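You operate a simulated robot arm through the tools that you are given. There is no shell and no other tool. Be economical: measure what you need, move in short steps, check, and stop when the job is done.

You run a simulated two-armed robot. Do the job below in one go: nothing can be reset, and whatever is moved stays where it is left.

JOB
Take the lid off the purple tin on the right end of the near bench and lay it down there.

It is judged by the outcome, as a careful person would: the job done as asked, and still so three seconds after it is handed in. It fails if anything else is knocked over, pushed out of place, dropped, spilled or broken. Lids that push on must go on centred and level and be pressed home; caps that screw on are set level and turned clockwise until they are tight.

ROBOT AND FRAMES
Two 6-joint arms with two-finger grippers on one trunk, on a base that drives. Base frame: it is fixed to the floor where the robot stands at the start and does not move with it; the origin is under the middle of the robot, x ahead of it, y to its left, z up. Lengths are in mm, angles in degrees, forces in N, time in s.
The left shoulder is at the start at [30, 178, 1013], the right one opposite. With the tool pointing down near the work surface each hand reaches from about 340 to 840 mm from the robot's upright axis, wherever it stands, measured 20 degrees to its own side. Payload 2.54 kg a hand.
Tool frame (each hand has its own): the origin (TCP) lies between the finger pads and is the grasp point; the fingertips stand 30 mm ahead of it; z points along the fingers, y is the line along which they close. Largest opening 116 mm; the body of the gripper starts 95 mm behind the TCP.
Orientation is told as [roll, pitch, yaw] about the base's x, y, z axes, in that order, counted from this pose: with the fingers straight down and closing along the base's y, the tool's x points along the base's -x, its y along +y and its z along -z.

CONTROLS
- The arms move only by the tool drive_tool. It takes "left_rows", "right_rows" or both (then of equal length, played together; a hand with none holds still); each is a list of rows, each a list of 7 numbers: the shift along the tool's x, y, z in m, then the turn, a rotation vector about the tool's x, y, z in degrees, then the opening in per cent of the stroke, from 0 (shut) to 100 (fully open). In form: [[tx, ty, tz, rx, ry, rz, hand], ...]. A call has 1 to 12 rows; each row is the pose to reach, as a shift and turn from the pose commanded when the call began, along the tool's axes at that moment. Rows are played at 5 a second. More than 50 mm and 8.6 degrees between two rows, or a gripper value outside its range, and nothing of the call is played. A pose out of reach is approached as far as the arm can. The call stops where the force on the tool passes 40 N (or 10 N more than at its start, if that is more) or the arm is blocked; 0.2 s more then pass. Each finger travels about 153 mm/s and halts on what it meets, pressing with about 28 N; the grip force reading is that of the motor and also rises with nothing between the fingers. The clock runs only during rows and for 0.2 s after the last one: add rows that repeat a pose to give the fingers time. The reply holds the time, the measured pose of the TCP, the force on the tool along the base axes, the opening and the grip force, in the units named above and with some noise, with the torque about the TCP (base axes, N m) and any sound that the robot's microphone picked up, and new pictures: "views" is both (left out), scene, wrist or none (wrist: the cameras of the hands that moved).
- Cameras (640 x 400 px; columns grow to the right, rows downward): "scene" is now at [33.8, -28.6, 1724.6]; the picture's right is [-0.40, -0.92, 0.00], its down [-0.78, 0.34, -0.53] and it looks along [0.49, -0.21, -0.85] (base axes); focal length 247 px, centre (320, 200). "left" rides on the left gripper at [69, 15, -122] in its tool frame; the picture's right is [-0.21, 0.98, 0.00], its down [-0.83, -0.18, -0.53] and it looks along [-0.52, -0.11, 0.85] (tool axes); focal length 251 px, centre (320, 200). "right" rides on the right gripper at [69, -15, -122] in its tool frame; the picture's right is [0.21, 0.98, 0.00], its down [-0.83, 0.18, -0.53] and it looks along [-0.52, 0.11, 0.85] (tool axes); focal length 251 px, centre (320, 200). There is no depth. A picture from a camera that has moved, and an enlarged one, comes with that camera's place and axes in the base frame and with its lens.
- lift_body(by): slides the trunk up (or, below 0, down) by that many mm; the arms and the scene camera ride with it, the base frame stays. It gives what a move gives, with no picture.
- drive_base(legs): drives the robot by 1 to 6 legs, each [ahead, left, turn to the left] in mm, mm and degrees, along the robot's own axes; the way and the turn of a leg run together, so that a leg with both is an arc; at most 1500 mm and 180 degrees a leg. The arms and the cameras ride along, it lands a little off, and it stops where it bumps. It gives what a move gives, and a new picture of the scene camera.
- aim_head(pan, tilt): turns the head with the scene camera to pan (to the left, within 143 degrees either way) and tilt (down, from -29 to 69), counted from straight ahead of the robot. It gives what a move gives, and a new picture of the scene camera.
- inspect(camera, box): a new picture of the part [left, top, right, bottom] of that camera's present view, enlarged. The clock stands still meanwhile.
- finish_job(): hands the job in; it is judged then, once.

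Work in short steps. Places have to be worked out from the pictures, the camera data and where the tool is seen: move nearer, look again, correct. Check each grasp and each placing, and mend what went wrong. You have 120 turns and 260 pictures in all, those below and enlarged ones among them. Open the grippers and draw the arms clear of the work before you hand the job in, unless the task says otherwise; then end with one line.

The tools are called after "Call:" as a command line: name --argument value ..., lists and objects as JSON in quotes. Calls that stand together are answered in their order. drive_tool: Moves the arms, as the interface text tells. Its arguments: {"type":"object","properties":{"left_rows":{"type":"array","items":{"type":"array","items":{"type":"number"}}},"right_rows":{"type":"array","items":{"type":"array","items":{"type":"number"}}},"views":{"type":"string","enum":["both","scene","wrist","none"]}},"required":[]} The other tools are called the same way: lift_body (by) slides the trunk up or down; drive_base (legs) drives the base; aim_head (pan, tilt) turns the head that bears the scene camera; inspect (camera, box) takes an enlarged picture of a part of a camera's view; finish_job () hands the job in.

At the start:

```text
clock: 0.0
left_position: [467.1, -22.4, 1240.5]
left_orientation: [0.0, 0.0, 0.1]
left_force: [0.4, 0.3, -0.8]
left_wrist_torque: [-0.03, -0.01, 0.01]
left_grip_width: 116.1
left_grasp_force: 0.1
right_position: [294.3, -312.4, 1176.3]
right_orientation: [0.0, 0.0, 0.0]
right_force: [0.8, 0.4, 0.7]
right_wrist_torque: [0.05, 0.0, 0.04]
right_grip_width: 116.2
right_grasp_force: 0.0
trunk travel left (down, up): [-225.0, 315.0]
robot x, y, heading: [-0.7, -2.0, 0.0]
head pan, tilt: [-23.7, 57.9]
```

scene: 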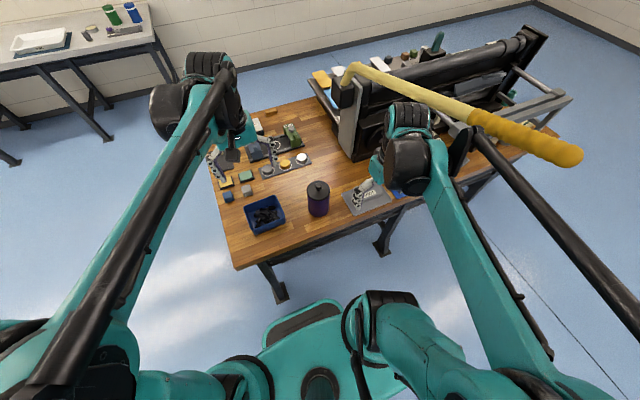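
right: 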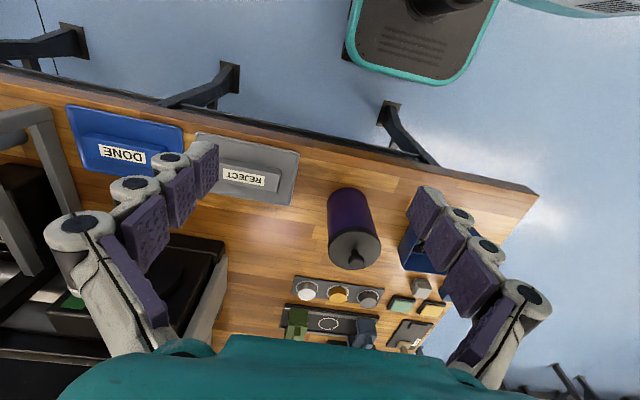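
left: 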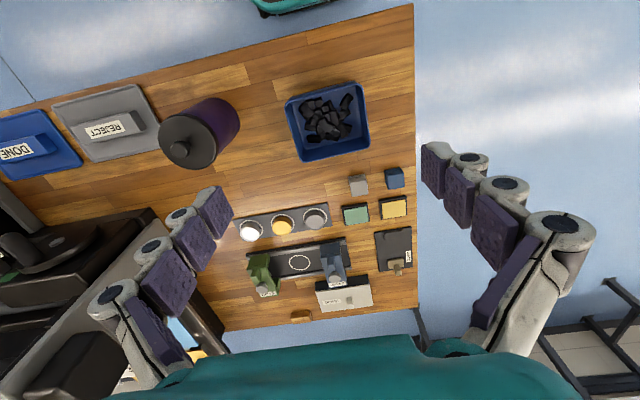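

I see one purple tin with a dark lid on the wooden bench. I'll look around to the right to check that it is the one meant.

Call:
aim_head --pan -60 --tilt 45

Call:
inspect --camera "right" --box '[180, 120, 480, 320]'

Call:
inspect --camera "left" --box '[80, 60, 400, 260]'

```text
clock: 1.0
left_position: [467.8, -21.4, 1239.7]
left_orientation: [0.0, 0.0, 0.0]
left_force: [0.1, 0.3, -0.2]
left_wrist_torque: [-0.02, 0.05, 0.01]
left_grip_width: 116.1
left_grasp_force: 0.1
right_position: [295.3, -312.7, 1175.5]
right_orientation: [-0.1, 0.0, -0.1]
right_force: [-1.1, -0.4, -0.2]
right_wrist_torque: [0.02, 0.0, 0.0]
right_grip_width: 116.0
right_grasp_force: 0.0
trunk travel left (down, up): [-225.0, 315.0]
robot x, y, heading: [-2.0, -3.4, -0.2]
head pan, tilt: [-60.0, 45.0]
camera scene: at [11.4, -71.3, 1741.7], right [-0.87, -0.5, 0.0], down [-0.35, 0.61, -0.71], along [0.35, -0.61, -0.71], focal length 247 px, centre (320, 200)
```

scene: 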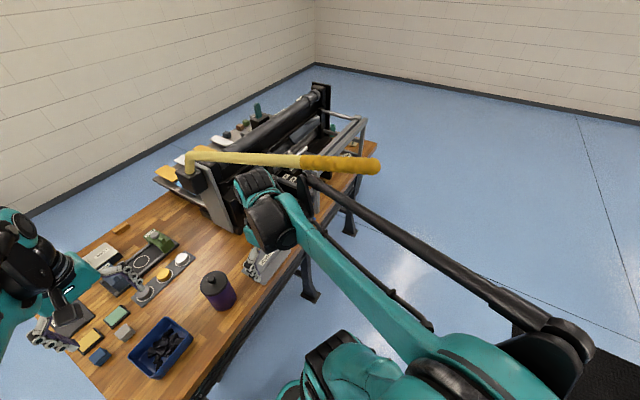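

```text
2.00 times, centred on (330, 220) of right
camera zoom: at [225.8, -326.4, 1296.1], right [-0.21, 0.98, 0.0], down [0.83, 0.18, 0.53], along [0.52, 0.11, -0.85], focal length 503 px, centre (300, 160)
```

zoom: 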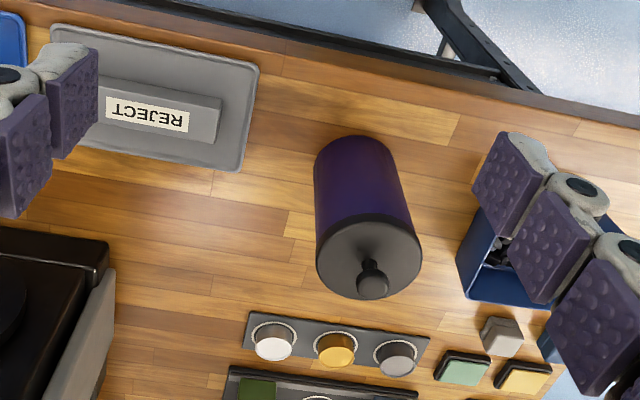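

```text
2.00 times, centred on (240, 160) of left
camera zoom: at [399.2, -6.1, 1362.2], right [0.21, 0.98, 0.0], down [0.83, -0.18, 0.53], along [0.52, -0.11, -0.85], focal length 503 px, centre (480, 280)
```

zoom: 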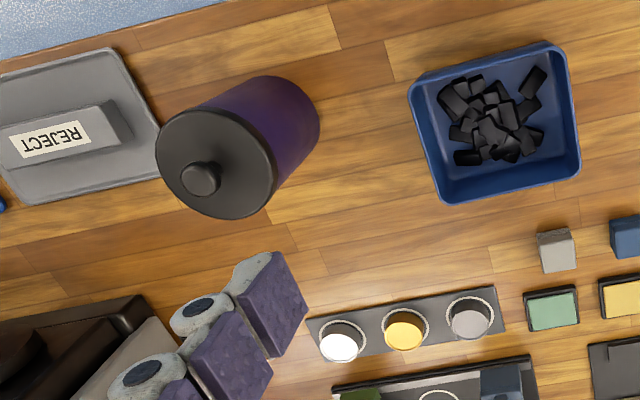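

The tin is seen by both hands, but it seems nearer the left end of this bench. I'll look at the rest of the room for other benches and purple tins.

Call:
aim_head --pan 40 --tilt 35

Call:
aim_head --pan 120 --tilt 35

Call:
aim_head --pan -130 --tilt 35

Call:
aim_head --pan -20 --tilt 40

```text
clock: 2.8
left_position: [467.6, -21.0, 1239.0]
left_orientation: [0.1, 0.0, 0.0]
left_force: [0.5, 0.3, -0.2]
left_wrist_torque: [-0.02, 0.01, 0.0]
left_grip_width: 116.1
left_grasp_force: 0.1
right_position: [294.0, -312.8, 1176.6]
right_orientation: [0.0, 0.0, 0.0]
right_force: [-0.2, -0.1, 0.1]
right_wrist_torque: [-0.04, 0.0, 0.03]
right_grip_width: 116.1
right_grasp_force: 0.1
trunk travel left (down, up): [-225.0, 315.0]
robot x, y, heading: [0.2, -1.7, 0.0]
head pan, tilt: [40.0, 35.0]
camera scene: at [38.2, 55.7, 1756.5], right [0.64, -0.77, 0.0], down [-0.44, -0.37, -0.82], along [0.63, 0.53, -0.57], focal length 247 px, centre (320, 200)
```

scene: 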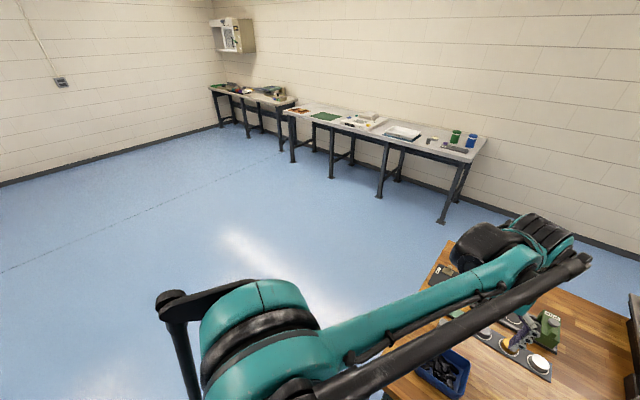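

```text
clock: 4.3
left_position: [467.7, -22.3, 1238.7]
left_orientation: [-0.1, 0.0, 0.0]
left_force: [-1.1, -0.1, -0.5]
left_wrist_torque: [-0.02, 0.03, -0.04]
left_grip_width: 115.7
left_grasp_force: 0.1
right_position: [295.3, -311.7, 1175.8]
right_orientation: [-0.1, 0.0, -0.1]
right_force: [0.9, -0.7, 0.9]
right_wrist_torque: [-0.05, 0.0, -0.01]
right_grip_width: 116.2
right_grasp_force: 0.1
trunk travel left (down, up): [-225.0, 315.0]
robot x, y, heading: [0.7, 1.1, -0.1]
head pan, tilt: [120.0, 35.0]
camera scene: at [-73.3, 75.4, 1756.5], right [0.87, 0.5, 0.0], down [0.29, -0.5, -0.82], along [-0.41, 0.71, -0.57], focal length 247 px, centre (320, 200)
```

scene: 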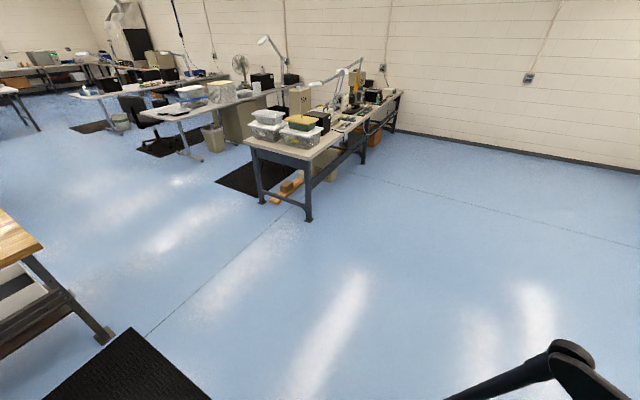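

```text
clock: 7.8
left_position: [467.2, -22.5, 1240.1]
left_orientation: [0.0, 0.0, 0.0]
left_force: [0.4, 0.2, 0.0]
left_wrist_torque: [0.02, 0.02, 0.01]
left_grip_width: 115.8
left_grasp_force: 0.0
right_position: [295.1, -313.0, 1176.9]
right_orientation: [0.0, 0.1, -0.1]
right_force: [-0.9, 0.5, -0.1]
right_wrist_torque: [0.01, 0.02, -0.01]
right_grip_width: 116.2
right_grasp_force: 0.0
trunk travel left (down, up): [-225.0, 315.0]
robot x, y, heading: [-0.6, 2.3, 0.1]
head pan, tilt: [-130.0, 35.0]
camera scene: at [-85.9, -68.4, 1756.5], right [-0.77, 0.64, 0.0], down [0.37, 0.44, -0.82], along [-0.53, -0.63, -0.57], focal length 247 px, centre (320, 200)
```

scene: 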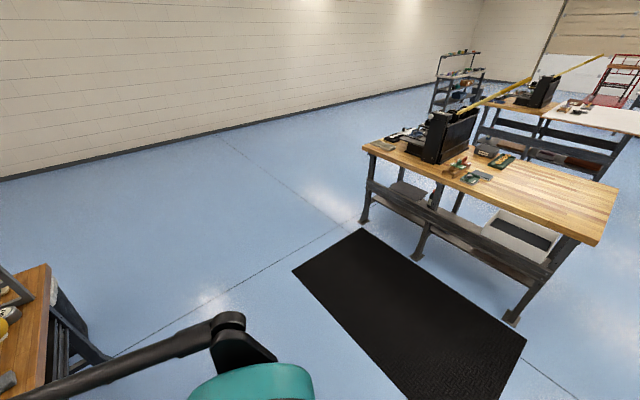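

```text
clock: 9.7
left_position: [468.3, -21.8, 1238.6]
left_orientation: [0.0, 0.0, 0.0]
left_force: [0.5, -0.8, 0.3]
left_wrist_torque: [0.01, -0.01, -0.02]
left_grip_width: 116.0
left_grasp_force: 0.0
right_position: [294.9, -312.7, 1175.5]
right_orientation: [0.0, 0.0, 0.0]
right_force: [0.4, 0.0, 0.2]
right_wrist_torque: [-0.02, -0.01, 0.01]
right_grip_width: 115.8
right_grasp_force: 0.0
trunk travel left (down, up): [-225.0, 315.0]
robot x, y, heading: [-6.0, -0.0, 0.3]
head pan, tilt: [-20.0, 40.0]
camera scene: at [50.6, -30.0, 1748.9], right [-0.34, -0.94, 0.0], down [-0.6, 0.22, -0.77], along [0.72, -0.26, -0.64], focal length 247 px, centre (320, 200)
```

scene: 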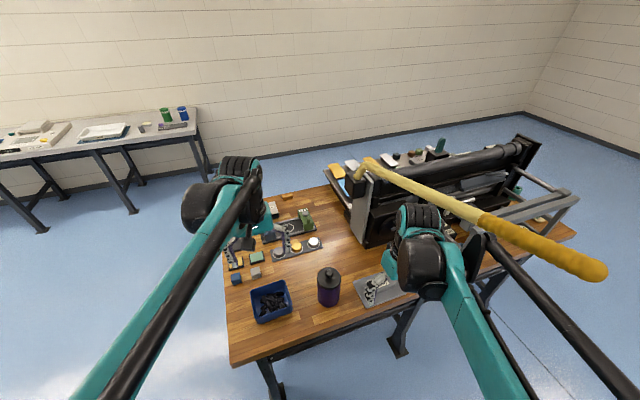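

The two tins on the grey bench at the wall need a closer look, to rule out a second purple one.

Call:
inspect --camera "scene" --box '[120, 90, 220, 152]'

Call:
inspect --camera "scene" --box '[220, 220, 420, 345]'

Call:
inspect --camera "scene" --box '[320, 125, 600, 300]'

```text
6.40 times, centred on (170, 121) of scene
camera zoom: at [50.6, -30.0, 1748.9], right [-0.34, -0.94, 0.0], down [-0.6, 0.22, -0.77], along [0.72, -0.26, -0.64], focal length 1581 px, centre (1280, 706)
```

zoom: 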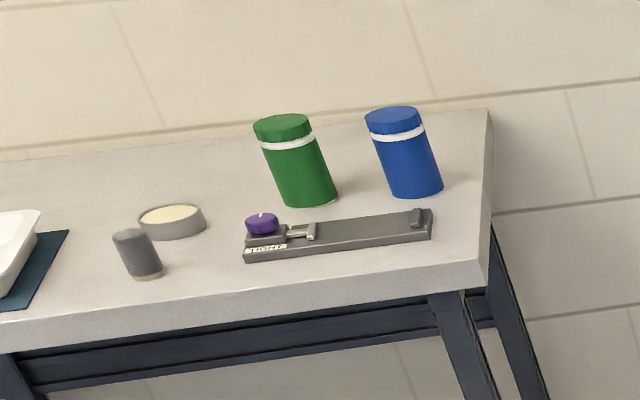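

```text
3.20 times, centred on (320, 282) of scene
camera zoom: at [50.6, -30.0, 1748.9], right [-0.34, -0.94, 0.0], down [-0.6, 0.22, -0.77], along [0.72, -0.26, -0.64], focal length 790 px, centre (320, -64)
```

zoom: 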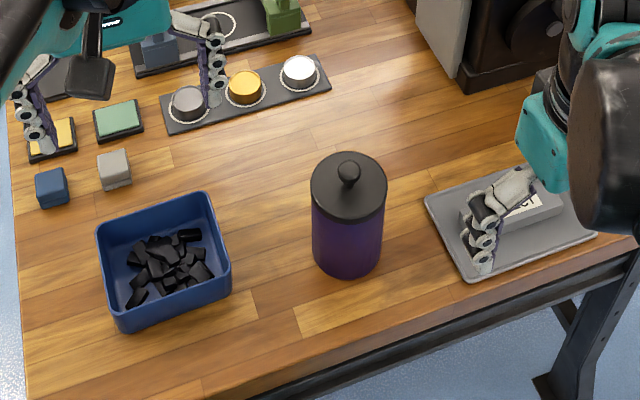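

```text
2.29 times, centred on (460, 212) of scene
camera zoom: at [50.6, -30.0, 1748.9], right [-0.34, -0.94, 0.0], down [-0.6, 0.22, -0.77], along [0.72, -0.26, -0.64], focal length 565 px, centre (0, 171)
```

zoom: 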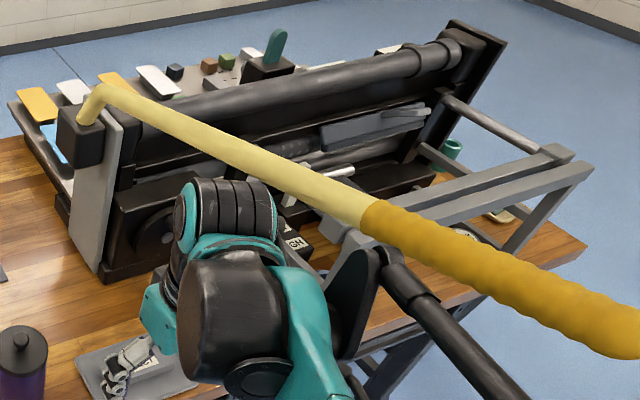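

The wall bench has only green and blue tins. I'll check the right end of the wooden bench behind the press more closely.

Call:
aim_head --pan -60 --tilt 35

Call:
inspect --camera "scene" --box '[140, 110, 420, 285]'

```text
clock: 10.8
left_position: [468.3, -22.0, 1239.7]
left_orientation: [-0.1, 0.0, 0.0]
left_force: [0.3, -0.1, 1.3]
left_wrist_torque: [0.0, -0.02, 0.01]
left_grip_width: 115.6
left_grasp_force: 0.0
right_position: [294.6, -312.1, 1176.9]
right_orientation: [0.0, 0.0, 0.0]
right_force: [-0.2, 0.6, -0.2]
right_wrist_torque: [0.01, -0.02, -0.01]
right_grip_width: 115.8
right_grasp_force: 0.1
trunk travel left (down, up): [-225.0, 315.0]
robot x, y, heading: [2.2, -2.3, -0.1]
head pan, tilt: [-60.0, 35.0]
camera scene: at [14.8, -77.1, 1756.5], right [-0.87, -0.5, 0.0], down [-0.29, 0.5, -0.82], along [0.41, -0.71, -0.57], focal length 247 px, centre (320, 200)
```

scene: 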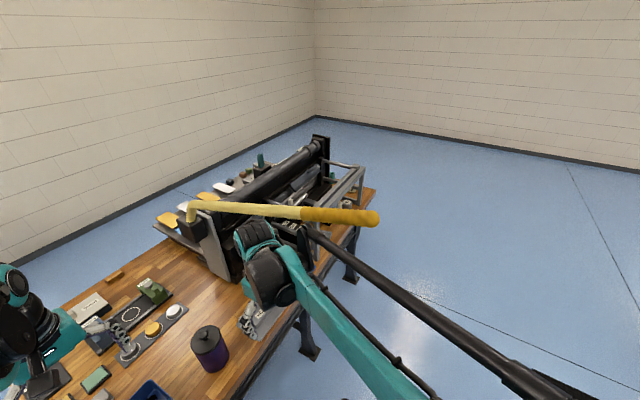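

```text
2.29 times, centred on (280, 198) of scene
camera zoom: at [14.8, -77.1, 1756.5], right [-0.87, -0.5, 0.0], down [-0.29, 0.5, -0.82], along [0.41, -0.71, -0.57], focal length 565 px, centre (411, 206)
```

zoom: 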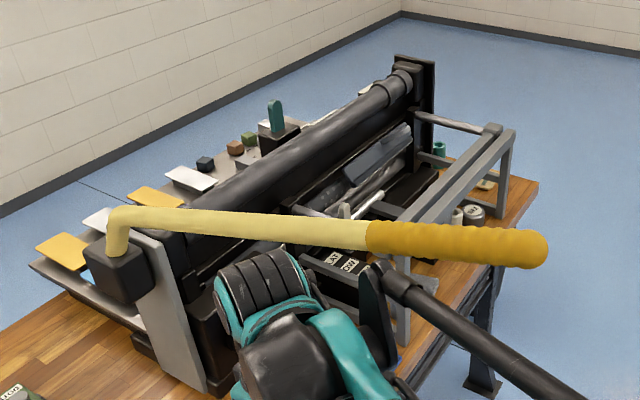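

Only one purple tin exists here. Triangulating both wrist views puts the top of its knob at about (480, -219, 1037), with the lid about 80 mm wide and the bench at about z 900. I'll move the left hand aside and bring the right hand above the knob.

Call:
drive_tool --right_rows '[[-0.037, 0.018, 0.01, 0, 0, 0, 100], [-0.074, 0.037, 0.02, 0, 0, 0, 100], [-0.111, 0.055, 0.03, 0, 0, 0, 100], [-0.148, 0.074, 0.04, 0, 0, 0, 100], [-0.185, 0.093, 0.05, 0, 0, 0, 100], [-0.185, 0.093, 0.05, 0, 0, 0, 100]]' --left_rows '[[0, 0.03, 0, 0, 0, 0, 100], [0, 0.06, 0, 0, 0, 0, 100], [0, 0.09, 0, 0, 0, 0, 100], [0, 0.12, 0, 0, 0, 0, 100], [0, 0.12, 0, 0, 0, 0, 100], [0, 0.12, 0, 0, 0, 0, 100]]' --views "wrist"

Call:
aim_head --pan -24 --tilt 55

Call:
inspect --camera "right" --box '[200, 140, 440, 290]'

```text
clock: 12.2
left_position: [469.5, 98.2, 1240.6]
left_orientation: [0.1, -0.1, 0.1]
left_force: [0.4, 0.5, 0.2]
left_wrist_torque: [-0.01, -0.05, 0.0]
left_grip_width: 115.9
left_grasp_force: 0.0
right_position: [479.6, -217.9, 1126.0]
right_orientation: [0.0, 0.0, 0.1]
right_force: [-0.6, 0.0, -0.1]
right_wrist_torque: [-0.04, -0.02, 0.0]
right_grip_width: 116.1
right_grasp_force: 0.0
trunk travel left (down, up): [-225.0, 315.0]
robot x, y, heading: [-5.9, -1.9, -0.1]
head pan, tilt: [-60.0, 35.0]
camera right: at [410.2, -232.7, 1245.8], right [-0.21, 0.98, 0.0], down [0.83, 0.18, 0.53], along [0.52, 0.11, -0.85], focal length 251 px, centre (320, 200)
camera left: at [399.5, 113.6, 1363.4], right [0.21, 0.98, 0.0], down [0.83, -0.18, 0.53], along [0.52, -0.11, -0.85], focal length 251 px, centre (320, 200)
```

right: 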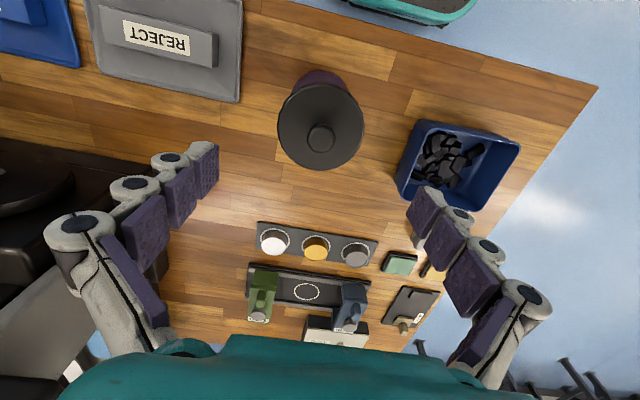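
left: 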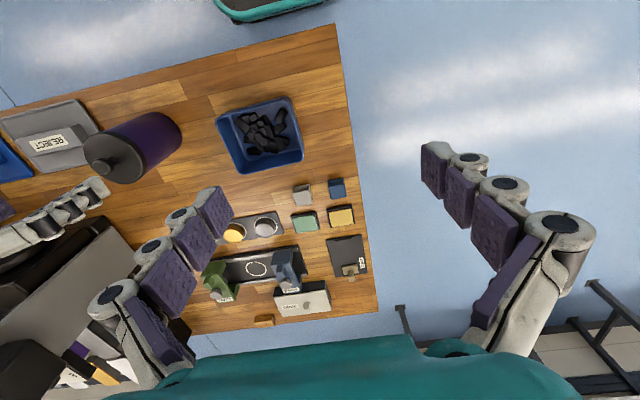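

```text
clock: 13.2
left_position: [468.8, 97.5, 1240.6]
left_orientation: [0.0, 0.0, 0.0]
left_force: [0.2, 0.6, 0.4]
left_wrist_torque: [-0.01, -0.02, -0.02]
left_grip_width: 116.1
left_grasp_force: 0.0
right_position: [480.7, -219.2, 1125.3]
right_orientation: [-0.1, 0.1, 0.1]
right_force: [-0.2, -0.2, -0.8]
right_wrist_torque: [0.01, -0.01, -0.01]
right_grip_width: 116.1
right_grasp_force: 0.0
trunk travel left (down, up): [-225.0, 315.0]
robot x, y, heading: [1.1, 1.1, 0.2]
head pan, tilt: [-24.0, 55.0]
camera scene: at [36.6, -30.2, 1728.3], right [-0.41, -0.91, 0.0], down [-0.75, 0.33, -0.57], along [0.52, -0.23, -0.82], focal length 247 px, centre (320, 200)
```

scene: 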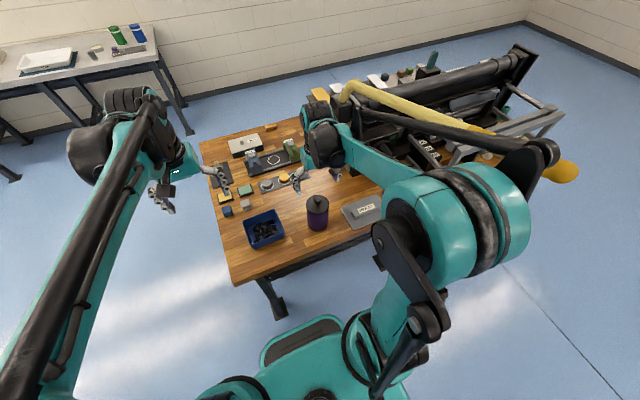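

```text
2.67 times, centred on (320, 215) of right
camera zoom: at [411.1, -233.2, 1245.5], right [-0.21, 0.98, 0.0], down [0.83, 0.18, 0.53], along [0.52, 0.11, -0.85], focal length 670 px, centre (320, 160)
```

zoom: 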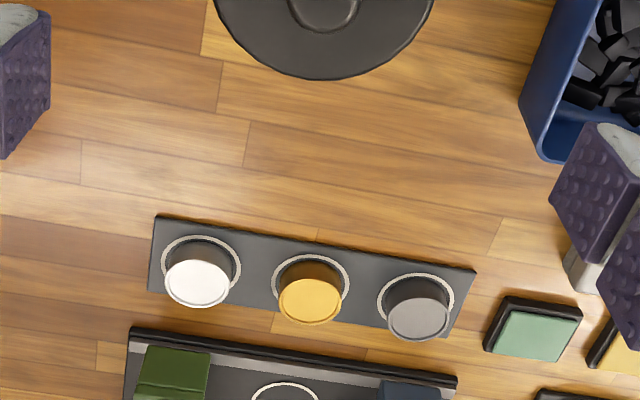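

The tin sits where I computed it. The knob is about 24 mm wide and its top is near z 1037, with the lid's plate about 1013. I'll narrow the fingers and go down around the knob.

Call:
drive_tool --right_rows '[[0, 0, 0.0, 0, 0, 0, 50], [0, 0, 0.02, 0, 0, 0, 50], [0, 0, 0.04, 0, 0, 0, 50], [0, 0, 0.055, 0, 0, 0, 50], [0, 0, 0.065, 0, 0, 0, 50], [0, 0, 0.073, 0, 0, 0, 50], [0, 0, 0.073, 0, 0, 0, 50]]' --views "wrist"

Call:
inspect --camera "scene" --box '[260, 150, 380, 250]'

Call:
inspect --camera "left" --box '[40, 90, 200, 190]'

```text
clock: 14.8
left_position: [469.2, 97.5, 1240.6]
left_orientation: [0.0, 0.0, 0.0]
left_force: [-0.4, 0.0, -0.6]
left_wrist_torque: [0.01, 0.01, 0.01]
left_grip_width: 116.0
left_grasp_force: 0.0
right_position: [479.4, -219.0, 1052.7]
right_orientation: [0.0, 0.0, 0.0]
right_force: [0.1, -0.3, 0.6]
right_wrist_torque: [-0.03, 0.02, 0.02]
right_grip_width: 58.1
right_grasp_force: 0.2
trunk travel left (down, up): [-225.0, 315.0]
robot x, y, heading: [-2.8, 0.8, 0.0]
head pan, tilt: [-24.0, 55.0]
camera right: at [410.5, -232.9, 1173.4], right [-0.21, 0.98, 0.0], down [0.83, 0.18, 0.53], along [0.52, 0.11, -0.85], focal length 251 px, centre (320, 200)
```

right: 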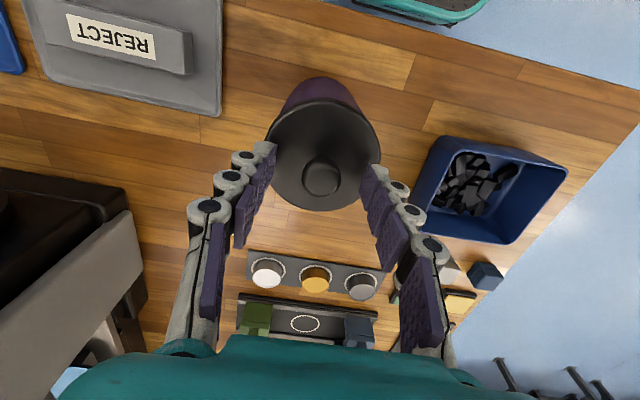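

```text
4.00 times, centred on (320, 200) of scene
camera zoom: at [36.4, -30.1, 1728.3], right [-0.41, -0.91, 0.0], down [-0.75, 0.33, -0.57], along [0.52, -0.23, -0.82], focal length 988 px, centre (320, 200)
```

zoom: 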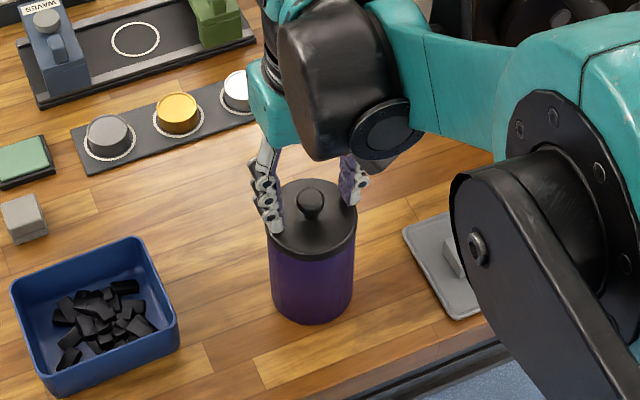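

```text
4.00 times, centred on (120, 140) of left
camera zoom: at [400.7, 113.3, 1363.0], right [0.21, 0.98, 0.0], down [0.83, -0.18, 0.53], along [0.52, -0.11, -0.85], focal length 1006 px, centre (1120, 440)
```

zoom: 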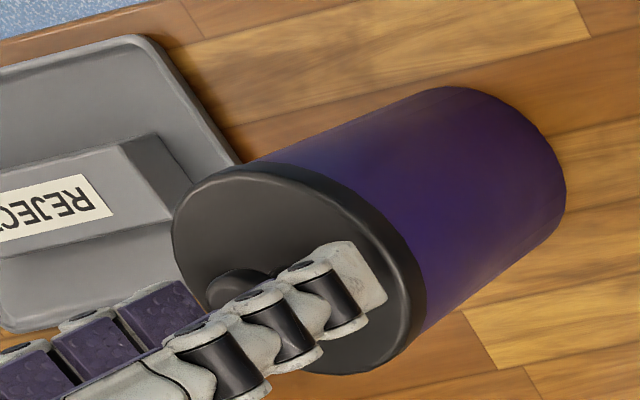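

The fingers straddle the knob, centred. I'll go down 5 mm more and close on it.

Call:
drive_tool --right_rows '[[0, 0, 0.003, 0, 0, 0, 50], [0, 0, 0.005, 0, 0, 0, 40], [0, 0, 0.005, 0, 0, 0, 25], [0, 0, 0.005, 0, 0, 0, 10], [0, 0, 0.005, 0, 0, 0, 0], [0, 0, 0.005, 0, 0, 0, 0], [0, 0, 0.005, 0, 0, 0, 0]]' --views "wrist"

Call:
inspect --camera "scene" --box '[290, 170, 350, 220]'

```text
clock: 16.4
left_position: [470.4, 97.3, 1240.2]
left_orientation: [0.0, -0.1, -0.1]
left_force: [0.8, 0.5, -0.4]
left_wrist_torque: [-0.01, 0.02, -0.02]
left_grip_width: 116.0
left_grasp_force: 0.0
right_position: [479.8, -219.0, 1048.1]
right_orientation: [0.0, 0.0, 0.1]
right_force: [-0.3, -0.2, 0.6]
right_wrist_torque: [0.06, 0.0, -0.01]
right_grip_width: 21.4
right_grasp_force: 28.0
trunk travel left (down, up): [-225.0, 315.0]
robot x, y, heading: [-0.6, -0.2, 0.2]
head pan, tilt: [-24.0, 55.0]
heard: snap
camera right: at [410.4, -233.1, 1168.5], right [-0.21, 0.98, 0.0], down [0.83, 0.18, 0.53], along [0.52, 0.11, -0.85], focal length 251 px, centre (320, 200)
```

right: 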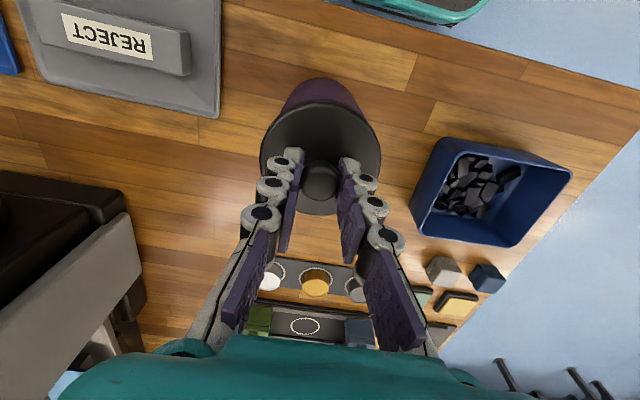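

```text
8.00 times, centred on (320, 195) of scene
camera zoom: at [36.7, -30.2, 1728.3], right [-0.41, -0.91, 0.0], down [-0.75, 0.33, -0.57], along [0.52, -0.23, -0.82], focal length 1976 px, centre (320, 240)
```

zoom: 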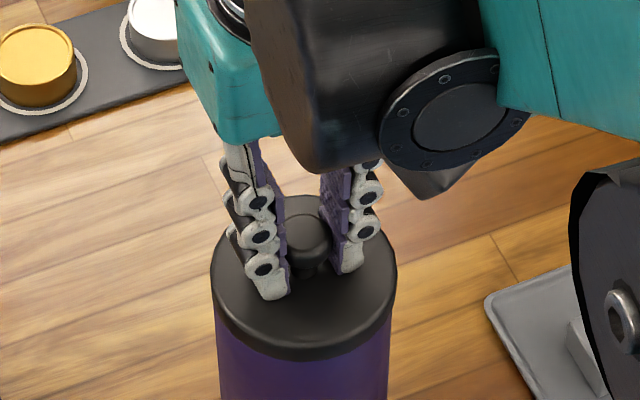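

The knob is held (21 mm, 28 N), and a snap was heard. I'll lift 8 mm slowly and look at what follows.

Call:
drive_tool --right_rows '[[0, 0, -0.002, 0, 0, 0, 0], [0, 0, -0.004, 0, 0, 0, 0], [0, 0, -0.006, 0, 0, 0, 0], [0, 0, -0.008, 0, 0, 0, 0]]' --views "wrist"

Call:
inspect --camera "scene" --box '[280, 170, 360, 240]'

Call:
inspect --camera "left" --box '[40, 90, 200, 190]'

```text
clock: 17.4
left_position: [468.9, 97.6, 1239.5]
left_orientation: [0.1, -0.1, -0.1]
left_force: [0.2, 0.8, 0.3]
left_wrist_torque: [-0.02, 0.0, -0.01]
left_grip_width: 116.0
left_grasp_force: 0.1
right_position: [480.2, -220.5, 1055.9]
right_orientation: [0.0, -0.1, 0.0]
right_force: [0.5, 0.6, 0.7]
right_wrist_torque: [0.01, 0.01, -0.02]
right_grip_width: 21.5
right_grasp_force: 27.5
trunk travel left (down, up): [-225.0, 315.0]
robot x, y, heading: [-2.3, -1.5, -0.0]
head pan, tilt: [-24.0, 55.0]
camera right: at [410.7, -233.5, 1176.3], right [-0.21, 0.98, 0.0], down [0.83, 0.18, 0.53], along [0.52, 0.11, -0.85], focal length 251 px, centre (320, 200)
```

right: 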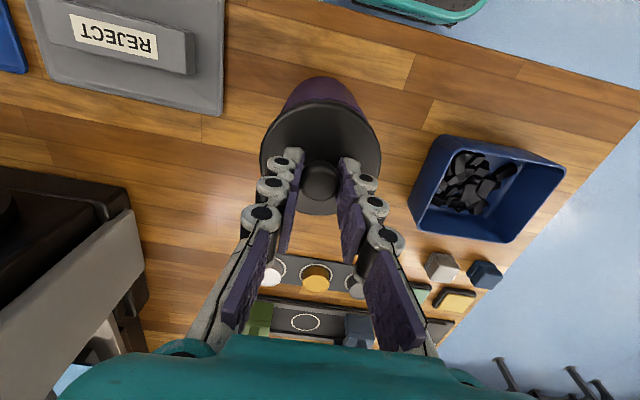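

```text
5.71 times, centred on (320, 205) of scene
camera zoom: at [36.6, -30.2, 1728.3], right [-0.41, -0.91, 0.0], down [-0.75, 0.33, -0.57], along [0.52, -0.23, -0.82], focal length 1412 px, centre (320, 171)
```

zoom: 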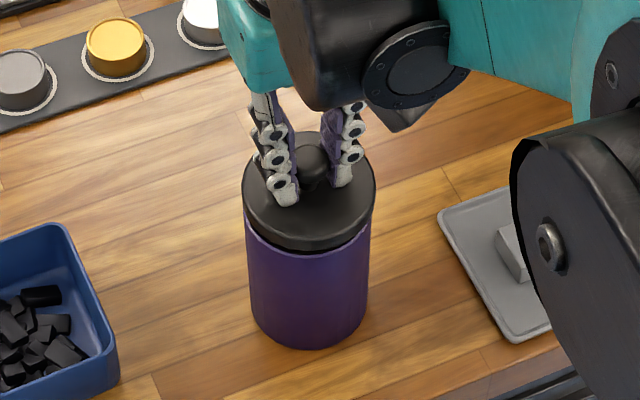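

```text
4.00 times, centred on (120, 140) of left
camera zoom: at [400.8, 113.2, 1362.9], right [0.21, 0.98, 0.0], down [0.83, -0.18, 0.53], along [0.52, -0.11, -0.85], focal length 1006 px, centre (1120, 440)
```

zoom: 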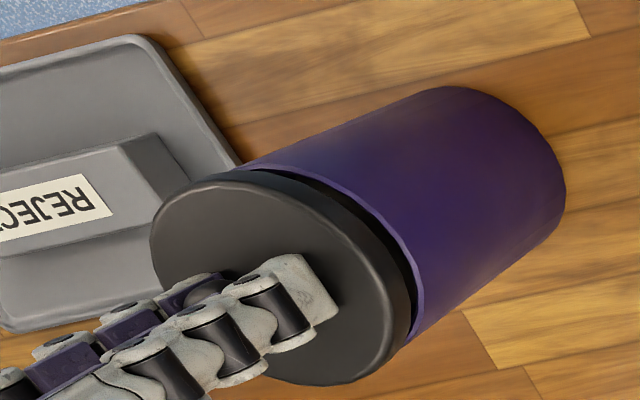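

The lid has come free and the tin stays put. I'll lift it 90 mm clear and look at its underside.

Call:
drive_tool --right_rows '[[0, 0, -0.015, 0, 0, 0, 0], [0, 0, -0.03, 0, 0, 0, 0], [0, 0, -0.05, 0, 0, 0, 0], [0, 0, -0.07, 0, 0, 0, 0], [0, 0, -0.09, 0, 0, 0, 0], [0, 0, -0.09, 0, 0, 0, 0]]' --views "wrist"

Call:
inspect --camera "scene" --box '[250, 140, 390, 250]'

Call:
inspect --camera "left" --box '[0, 80, 240, 230]'

```text
clock: 18.8
left_position: [470.0, 96.5, 1240.0]
left_orientation: [0.0, -0.1, -0.1]
left_force: [0.1, -0.5, 1.0]
left_wrist_torque: [-0.01, 0.01, 0.01]
left_grip_width: 116.1
left_grasp_force: 0.1
right_position: [479.6, -220.4, 1144.4]
right_orientation: [0.1, 0.0, 0.0]
right_force: [-0.4, 0.1, -1.3]
right_wrist_torque: [-0.02, 0.03, 0.02]
right_grip_width: 22.1
right_grasp_force: 27.7
trunk travel left (down, up): [-225.0, 315.0]
robot x, y, heading: [2.8, -1.1, -0.1]
head pan, tilt: [-24.0, 55.0]
camera right: at [411.6, -233.7, 1265.3], right [-0.21, 0.98, 0.0], down [0.83, 0.18, 0.53], along [0.52, 0.11, -0.85], focal length 251 px, centre (320, 200)
```

right: 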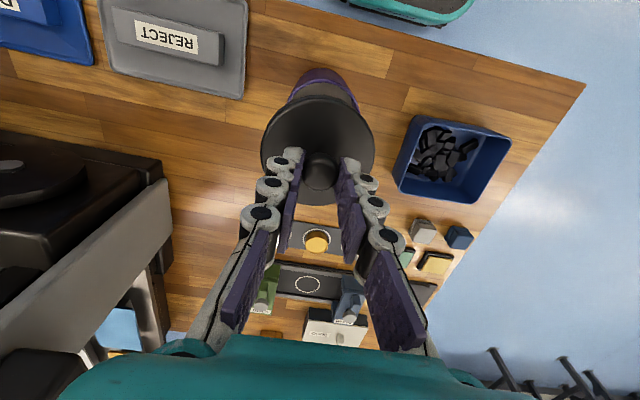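

```text
3.64 times, centred on (320, 195) of scene
camera zoom: at [37.1, -30.3, 1728.2], right [-0.41, -0.91, 0.0], down [-0.75, 0.33, -0.57], along [0.52, -0.23, -0.82], focal length 898 px, centre (320, 218)
```

zoom: 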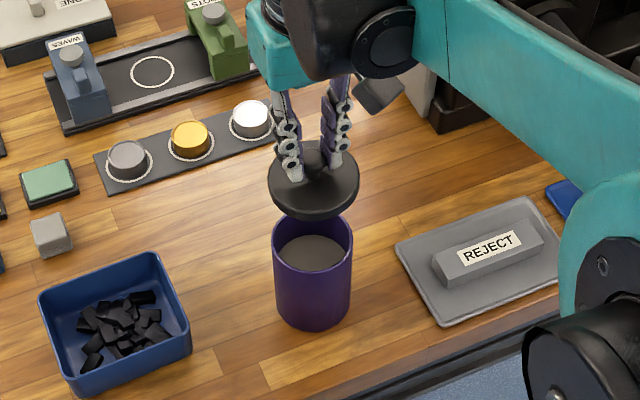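

```text
2.67 times, centred on (120, 155) of left
camera zoom: at [401.2, 113.1, 1362.8], right [0.21, 0.98, 0.0], down [0.83, -0.18, 0.53], along [0.52, -0.11, -0.85], focal length 670 px, centre (853, 320)
```

zoom: 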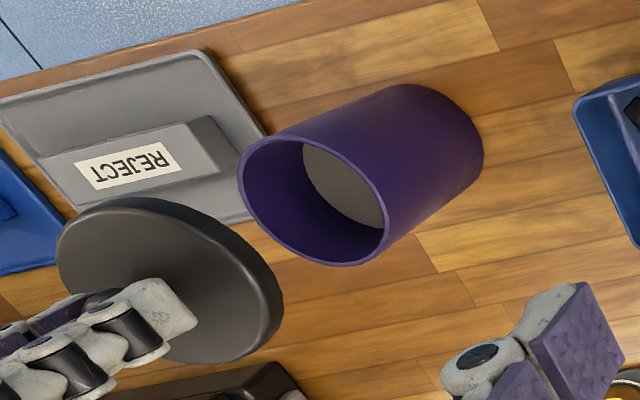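

The lid is off and clear. The wood beyond the tin, around (592, -222) and short of the disc rack at x ≈ 680, is free, so I'll carry the lid over there.

Call:
drive_tool --right_rows '[[-0.03, 0, 0, 0, 0, 0, 0], [-0.06, 0, 0, 0, 0, 0, 0], [-0.09, -0.002, 0, 0, 0, 0, 0], [-0.112, -0.002, 0, 0, 0, 0, 0], [-0.112, -0.002, 0.03, 0, 0, 0, 0], [-0.112, -0.002, 0.07, 0, 0, 0, 0], [-0.112, -0.002, 0.11, 0, 0, 0, 0], [-0.112, -0.002, 0.14, 0, 0, 0, 0], [-0.112, -0.002, 0.14, 0, 0, 0, 0]]' --views "wrist"

Call:
inspect --camera "scene" --box '[250, 120, 390, 230]'

Call:
inspect --camera "left" --box '[0, 80, 240, 230]'

```text
clock: 20.8
left_position: [468.3, 97.5, 1240.1]
left_orientation: [0.0, 0.0, -0.1]
left_force: [-0.4, -0.3, -0.3]
left_wrist_torque: [0.0, -0.02, -0.01]
left_grip_width: 116.1
left_grasp_force: 0.0
right_position: [591.9, -223.0, 1006.4]
right_orientation: [0.0, 0.0, 0.1]
right_force: [-0.1, 0.4, 0.5]
right_wrist_torque: [-0.02, -0.02, 0.01]
right_grip_width: 22.3
right_grasp_force: 28.3
trunk travel left (down, up): [-225.0, 315.0]
robot x, y, heading: [-2.2, -0.7, 0.1]
head pan, tilt: [-24.0, 55.0]
camera right: at [523.3, -236.0, 1125.6], right [-0.21, 0.98, 0.0], down [0.83, 0.18, 0.53], along [0.52, 0.11, -0.85], focal length 251 px, centre (320, 200)
```

right: 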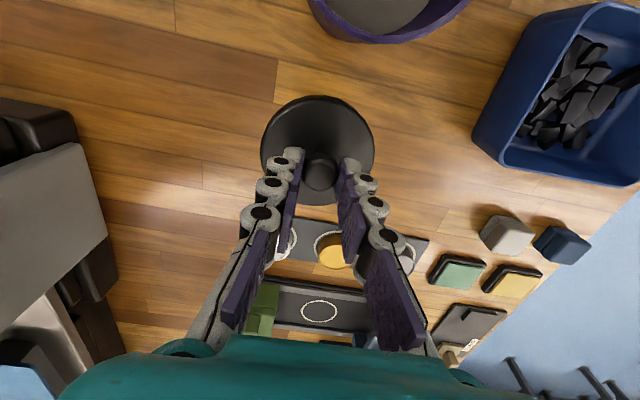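

```text
3.64 times, centred on (320, 175) of scene
camera zoom: at [36.0, -30.0, 1728.3], right [-0.41, -0.91, 0.0], down [-0.75, 0.33, -0.57], along [0.52, -0.23, -0.82], focal length 898 px, centre (320, 291)
```

zoom: 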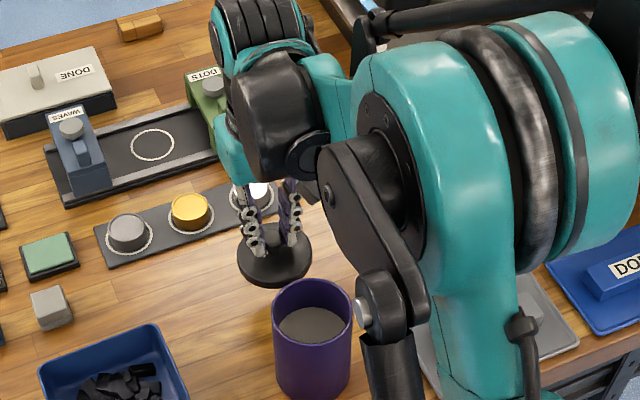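

```text
2.67 times, centred on (120, 155) of left
camera zoom: at [400.4, 113.3, 1363.1], right [0.21, 0.98, 0.0], down [0.83, -0.18, 0.53], along [0.52, -0.11, -0.85], focal length 670 px, centre (853, 320)
```

zoom: 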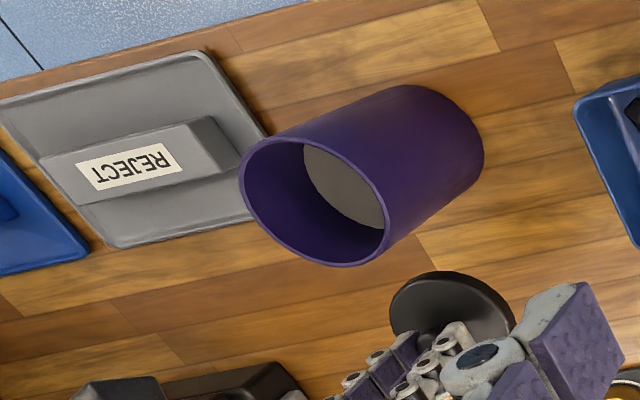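

I want to be sure that the right forearm clears the tin as the hand goes down, so I'll check the left hand's wider view.

Call:
inspect --camera "left" --box '[0, 0, 640, 400]'

Call:
inspect --camera "scene" --box '[240, 100, 560, 300]'

```text
1.00 times, centred on (320, 200) of left (not enlarged: the box is as wide or as high as the picture)
camera zoom: at [400.4, 113.3, 1363.1], right [0.21, 0.98, 0.0], down [0.83, -0.18, 0.53], along [0.52, -0.11, -0.85], focal length 251 px, centre (320, 200)
```

zoom: 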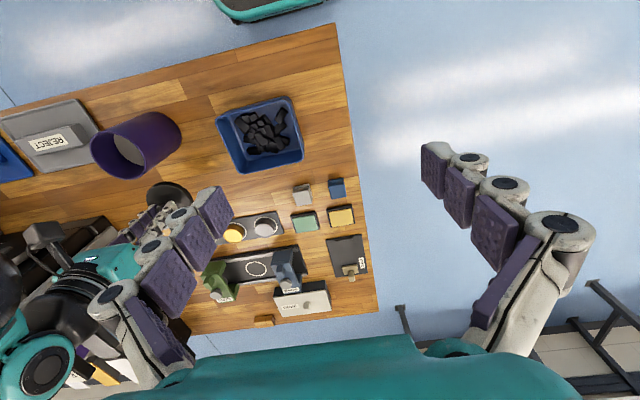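

```text
2.00 times, centred on (400, 200) of scene
camera zoom: at [36.0, -30.0, 1728.3], right [-0.41, -0.91, 0.0], down [-0.75, 0.33, -0.57], along [0.52, -0.23, -0.82], focal length 494 px, centre (160, 200)
```

zoom: 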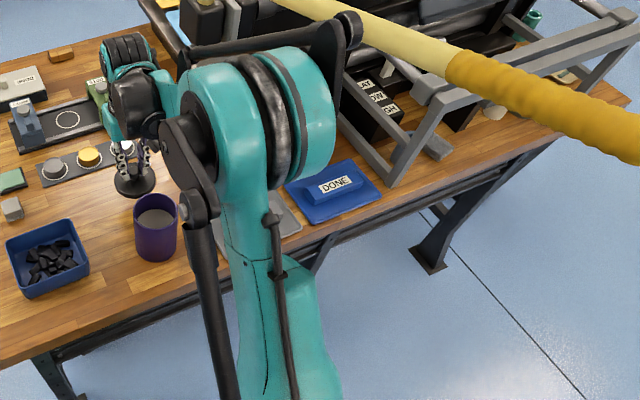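

The arm passes well above the tin. I'll lower in finer and finer steps to contact at about TCP z 950.

Call:
drive_tool --right_rows '[[0, 0, 0.02, 0, 0, 0, 0], [0, 0, 0.035, 0, 0, 0, 0], [0, 0, 0.042, 0, 0, 0, 0], [0, 0, 0.045, 0, 0, 0, 0], [0, 0, 0.045, 0, 0, 0, 0]]' --views "both"

Call:
inspect --camera "scene" --box '[280, 150, 350, 210]'

Call:
inspect --camera "left" --box '[110, 160, 230, 240]'

```text
clock: 22.0
left_position: [469.5, 97.7, 1240.7]
left_orientation: [0.0, 0.0, 0.0]
left_force: [0.0, -0.1, -0.7]
left_wrist_torque: [-0.04, -0.02, -0.01]
left_grip_width: 116.0
left_grasp_force: 0.0
right_position: [591.1, -222.0, 960.1]
right_orientation: [0.0, -0.1, 0.1]
right_force: [0.4, 0.2, 0.3]
right_wrist_torque: [-0.01, 0.03, -0.03]
right_grip_width: 22.1
right_grasp_force: 28.1
trunk travel left (down, up): [-225.0, 315.0]
robot x, y, heading: [0.5, -2.5, -0.1]
head pan, tilt: [-24.0, 55.0]
camera scene: at [36.8, -30.2, 1728.3], right [-0.41, -0.91, 0.0], down [-0.75, 0.33, -0.57], along [0.52, -0.23, -0.82], focal length 247 px, centre (320, 200)
camera right: at [522.7, -235.6, 1080.2], right [-0.21, 0.98, 0.0], down [0.83, 0.18, 0.53], along [0.52, 0.11, -0.85], focal length 251 px, centre (320, 200)
```

scene: 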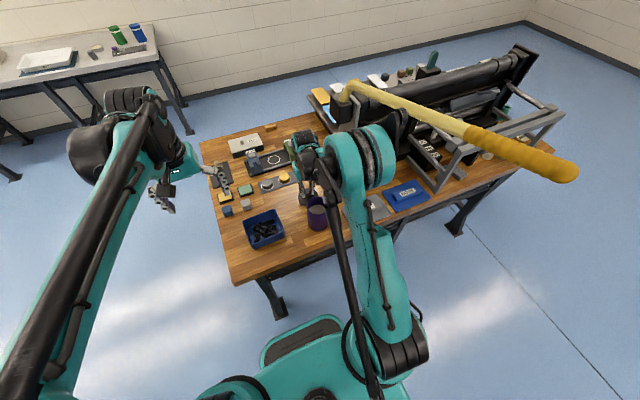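
right: 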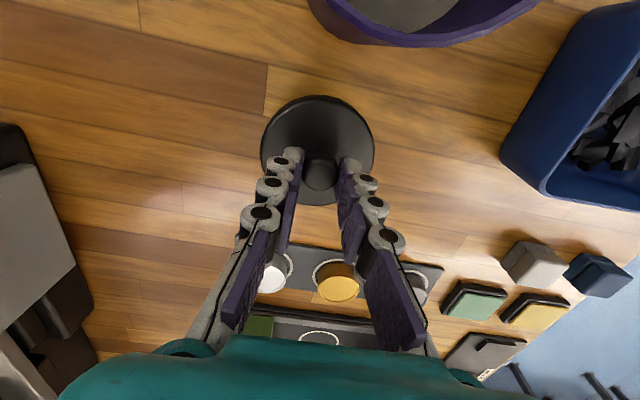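

```text
6.67 times, centred on (315, 180) of scene
camera zoom: at [36.8, -30.2, 1728.3], right [-0.41, -0.91, 0.0], down [-0.75, 0.33, -0.57], along [0.52, -0.23, -0.82], focal length 1647 px, centre (353, 333)
```

zoom: 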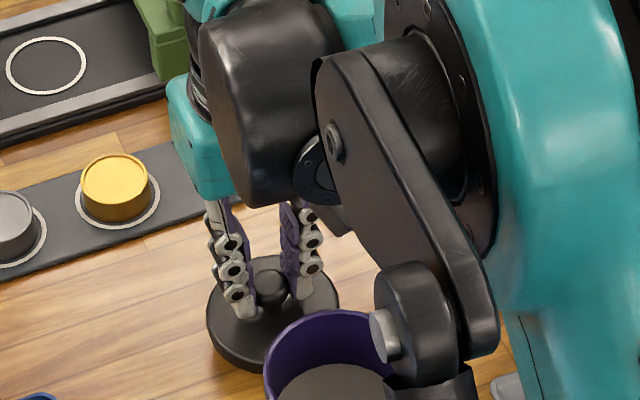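

```text
5.00 times, centred on (170, 200) of left
camera zoom: at [401.0, 113.2, 1362.9], right [0.21, 0.98, 0.0], down [0.83, -0.18, 0.53], along [0.52, -0.11, -0.85], focal length 1257 px, centre (1070, 200)
```

zoom: 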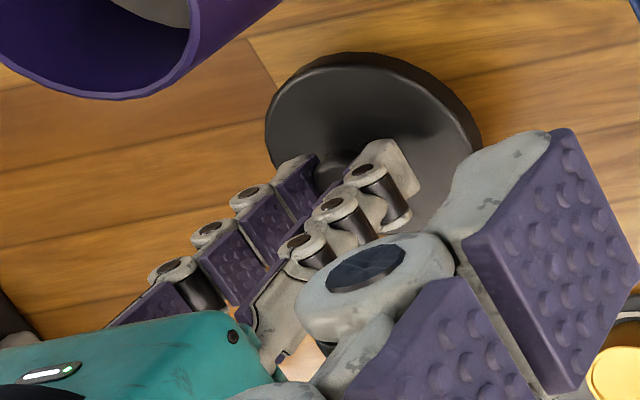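

No contact yet at z 960, and a shadow gap remains under the lid. I'll go on in 2 mm steps.

Call:
drive_tool --right_rows '[[0, 0, 0.002, 0, 0, 0, 0], [0, 0, 0.004, 0, 0, 0, 0], [0, 0, 0.006, 0, 0, 0, 0]]' --views "none"

Call:
inspect --camera "left" --box '[110, 160, 230, 240]'

```text
clock: 22.8
left_position: [470.5, 97.5, 1241.2]
left_orientation: [0.0, 0.0, 0.0]
left_force: [0.2, 0.6, -0.4]
left_wrist_torque: [-0.03, 0.02, 0.02]
left_grip_width: 116.0
left_grasp_force: 0.1
right_position: [591.1, -221.2, 954.6]
right_orientation: [0.1, 0.0, 0.0]
right_force: [-0.3, -0.7, -1.1]
right_wrist_torque: [0.01, 0.01, 0.0]
right_grip_width: 22.0
right_grasp_force: 28.1
trunk travel left (down, up): [-225.0, 315.0]
robot x, y, heading: [-0.9, 2.4, -0.2]
head pan, tilt: [-24.0, 55.0]
```

```text
5.00 times, centred on (170, 200) of left
camera zoom: at [401.0, 113.2, 1362.9], right [0.21, 0.98, 0.0], down [0.83, -0.18, 0.53], along [0.52, -0.11, -0.85], focal length 1257 px, centre (1070, 200)
```

zoom: 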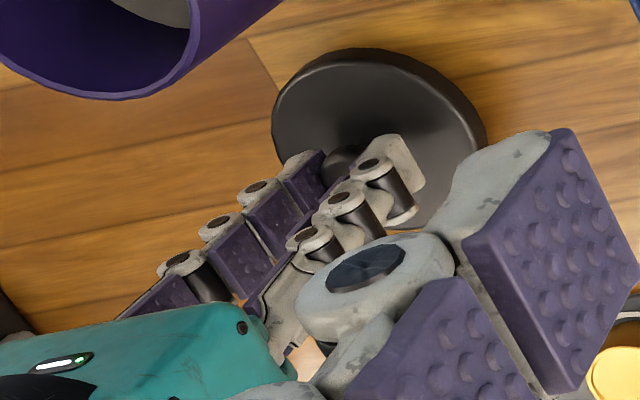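

Still no contact at 954.6, so I'll continue down in small steps.

Call:
drive_tool --right_rows '[[0, 0, 0.002, 0, 0, 0, 0], [0, 0, 0.004, 0, 0, 0, 0]]' --views "none"

Call:
drive_tool --right_rows '[[0, 0, 0.001, 0, 0, 0, 0], [0, 0, 0.002, 0, 0, 0, 0]]' --views "none"

Call:
drive_tool --right_rows '[[0, 0, 0.001, 0, 0, 0, 0], [0, 0, 0.002, 0, 0, 0, 0]]' --views "wrist"

```text
clock: 23.4
left_position: [469.7, 97.4, 1241.4]
left_orientation: [0.0, -0.1, 0.0]
left_force: [0.0, 0.2, 0.0]
left_wrist_torque: [0.04, 0.0, 0.0]
left_grip_width: 116.0
left_grasp_force: 0.2
right_position: [591.7, -221.1, 951.2]
right_orientation: [0.0, 0.0, 0.0]
right_force: [0.1, -0.8, -0.5]
right_wrist_torque: [-0.03, -0.01, 0.01]
right_grip_width: 22.1
right_grasp_force: 28.1
trunk travel left (down, up): [-225.0, 315.0]
robot x, y, heading: [3.4, 0.7, -0.2]
head pan, tilt: [-24.0, 55.0]
```

```text
clock: 24.0
left_position: [469.3, 97.2, 1239.1]
left_orientation: [-0.1, 0.0, 0.0]
left_force: [-0.6, 0.8, 0.2]
left_wrist_torque: [0.04, 0.0, 0.03]
left_grip_width: 116.2
left_grasp_force: 0.0
right_position: [591.3, -220.8, 947.6]
right_orientation: [0.1, 0.1, 0.0]
right_force: [0.6, 0.8, -0.5]
right_wrist_torque: [-0.01, 0.0, 0.01]
right_grip_width: 21.8
right_grasp_force: 27.5
trunk travel left (down, up): [-225.0, 315.0]
robot x, y, heading: [0.3, 0.7, 0.2]
head pan, tilt: [-24.0, 55.0]
```

```text
clock: 24.6
left_position: [468.6, 97.1, 1240.0]
left_orientation: [-0.1, 0.0, 0.1]
left_force: [-0.2, -0.1, -0.4]
left_wrist_torque: [0.02, 0.0, -0.01]
left_grip_width: 115.8
left_grasp_force: 0.1
right_position: [591.7, -220.6, 946.8]
right_orientation: [0.1, 0.0, 0.0]
right_force: [-0.3, -0.2, -0.4]
right_wrist_torque: [0.0, -0.02, 0.01]
right_grip_width: 22.0
right_grasp_force: 27.7
trunk travel left (down, up): [-225.0, 315.0]
robot x, y, heading: [-0.2, 2.0, -0.0]
head pan, tilt: [-24.0, 55.0]
camera right: at [522.7, -235.0, 1066.9], right [-0.21, 0.98, 0.0], down [0.83, 0.18, 0.53], along [0.52, 0.11, -0.85], focal length 251 px, centre (320, 200)
```

right: 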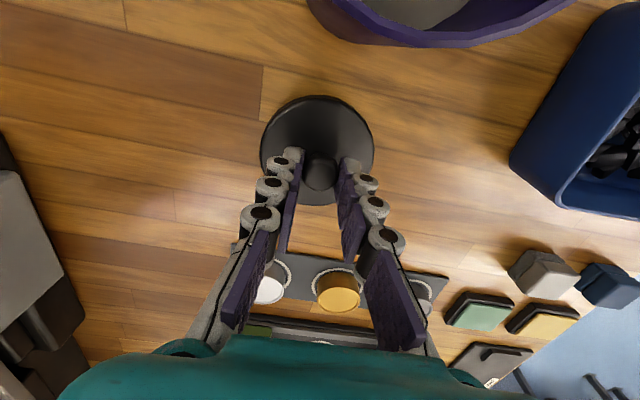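

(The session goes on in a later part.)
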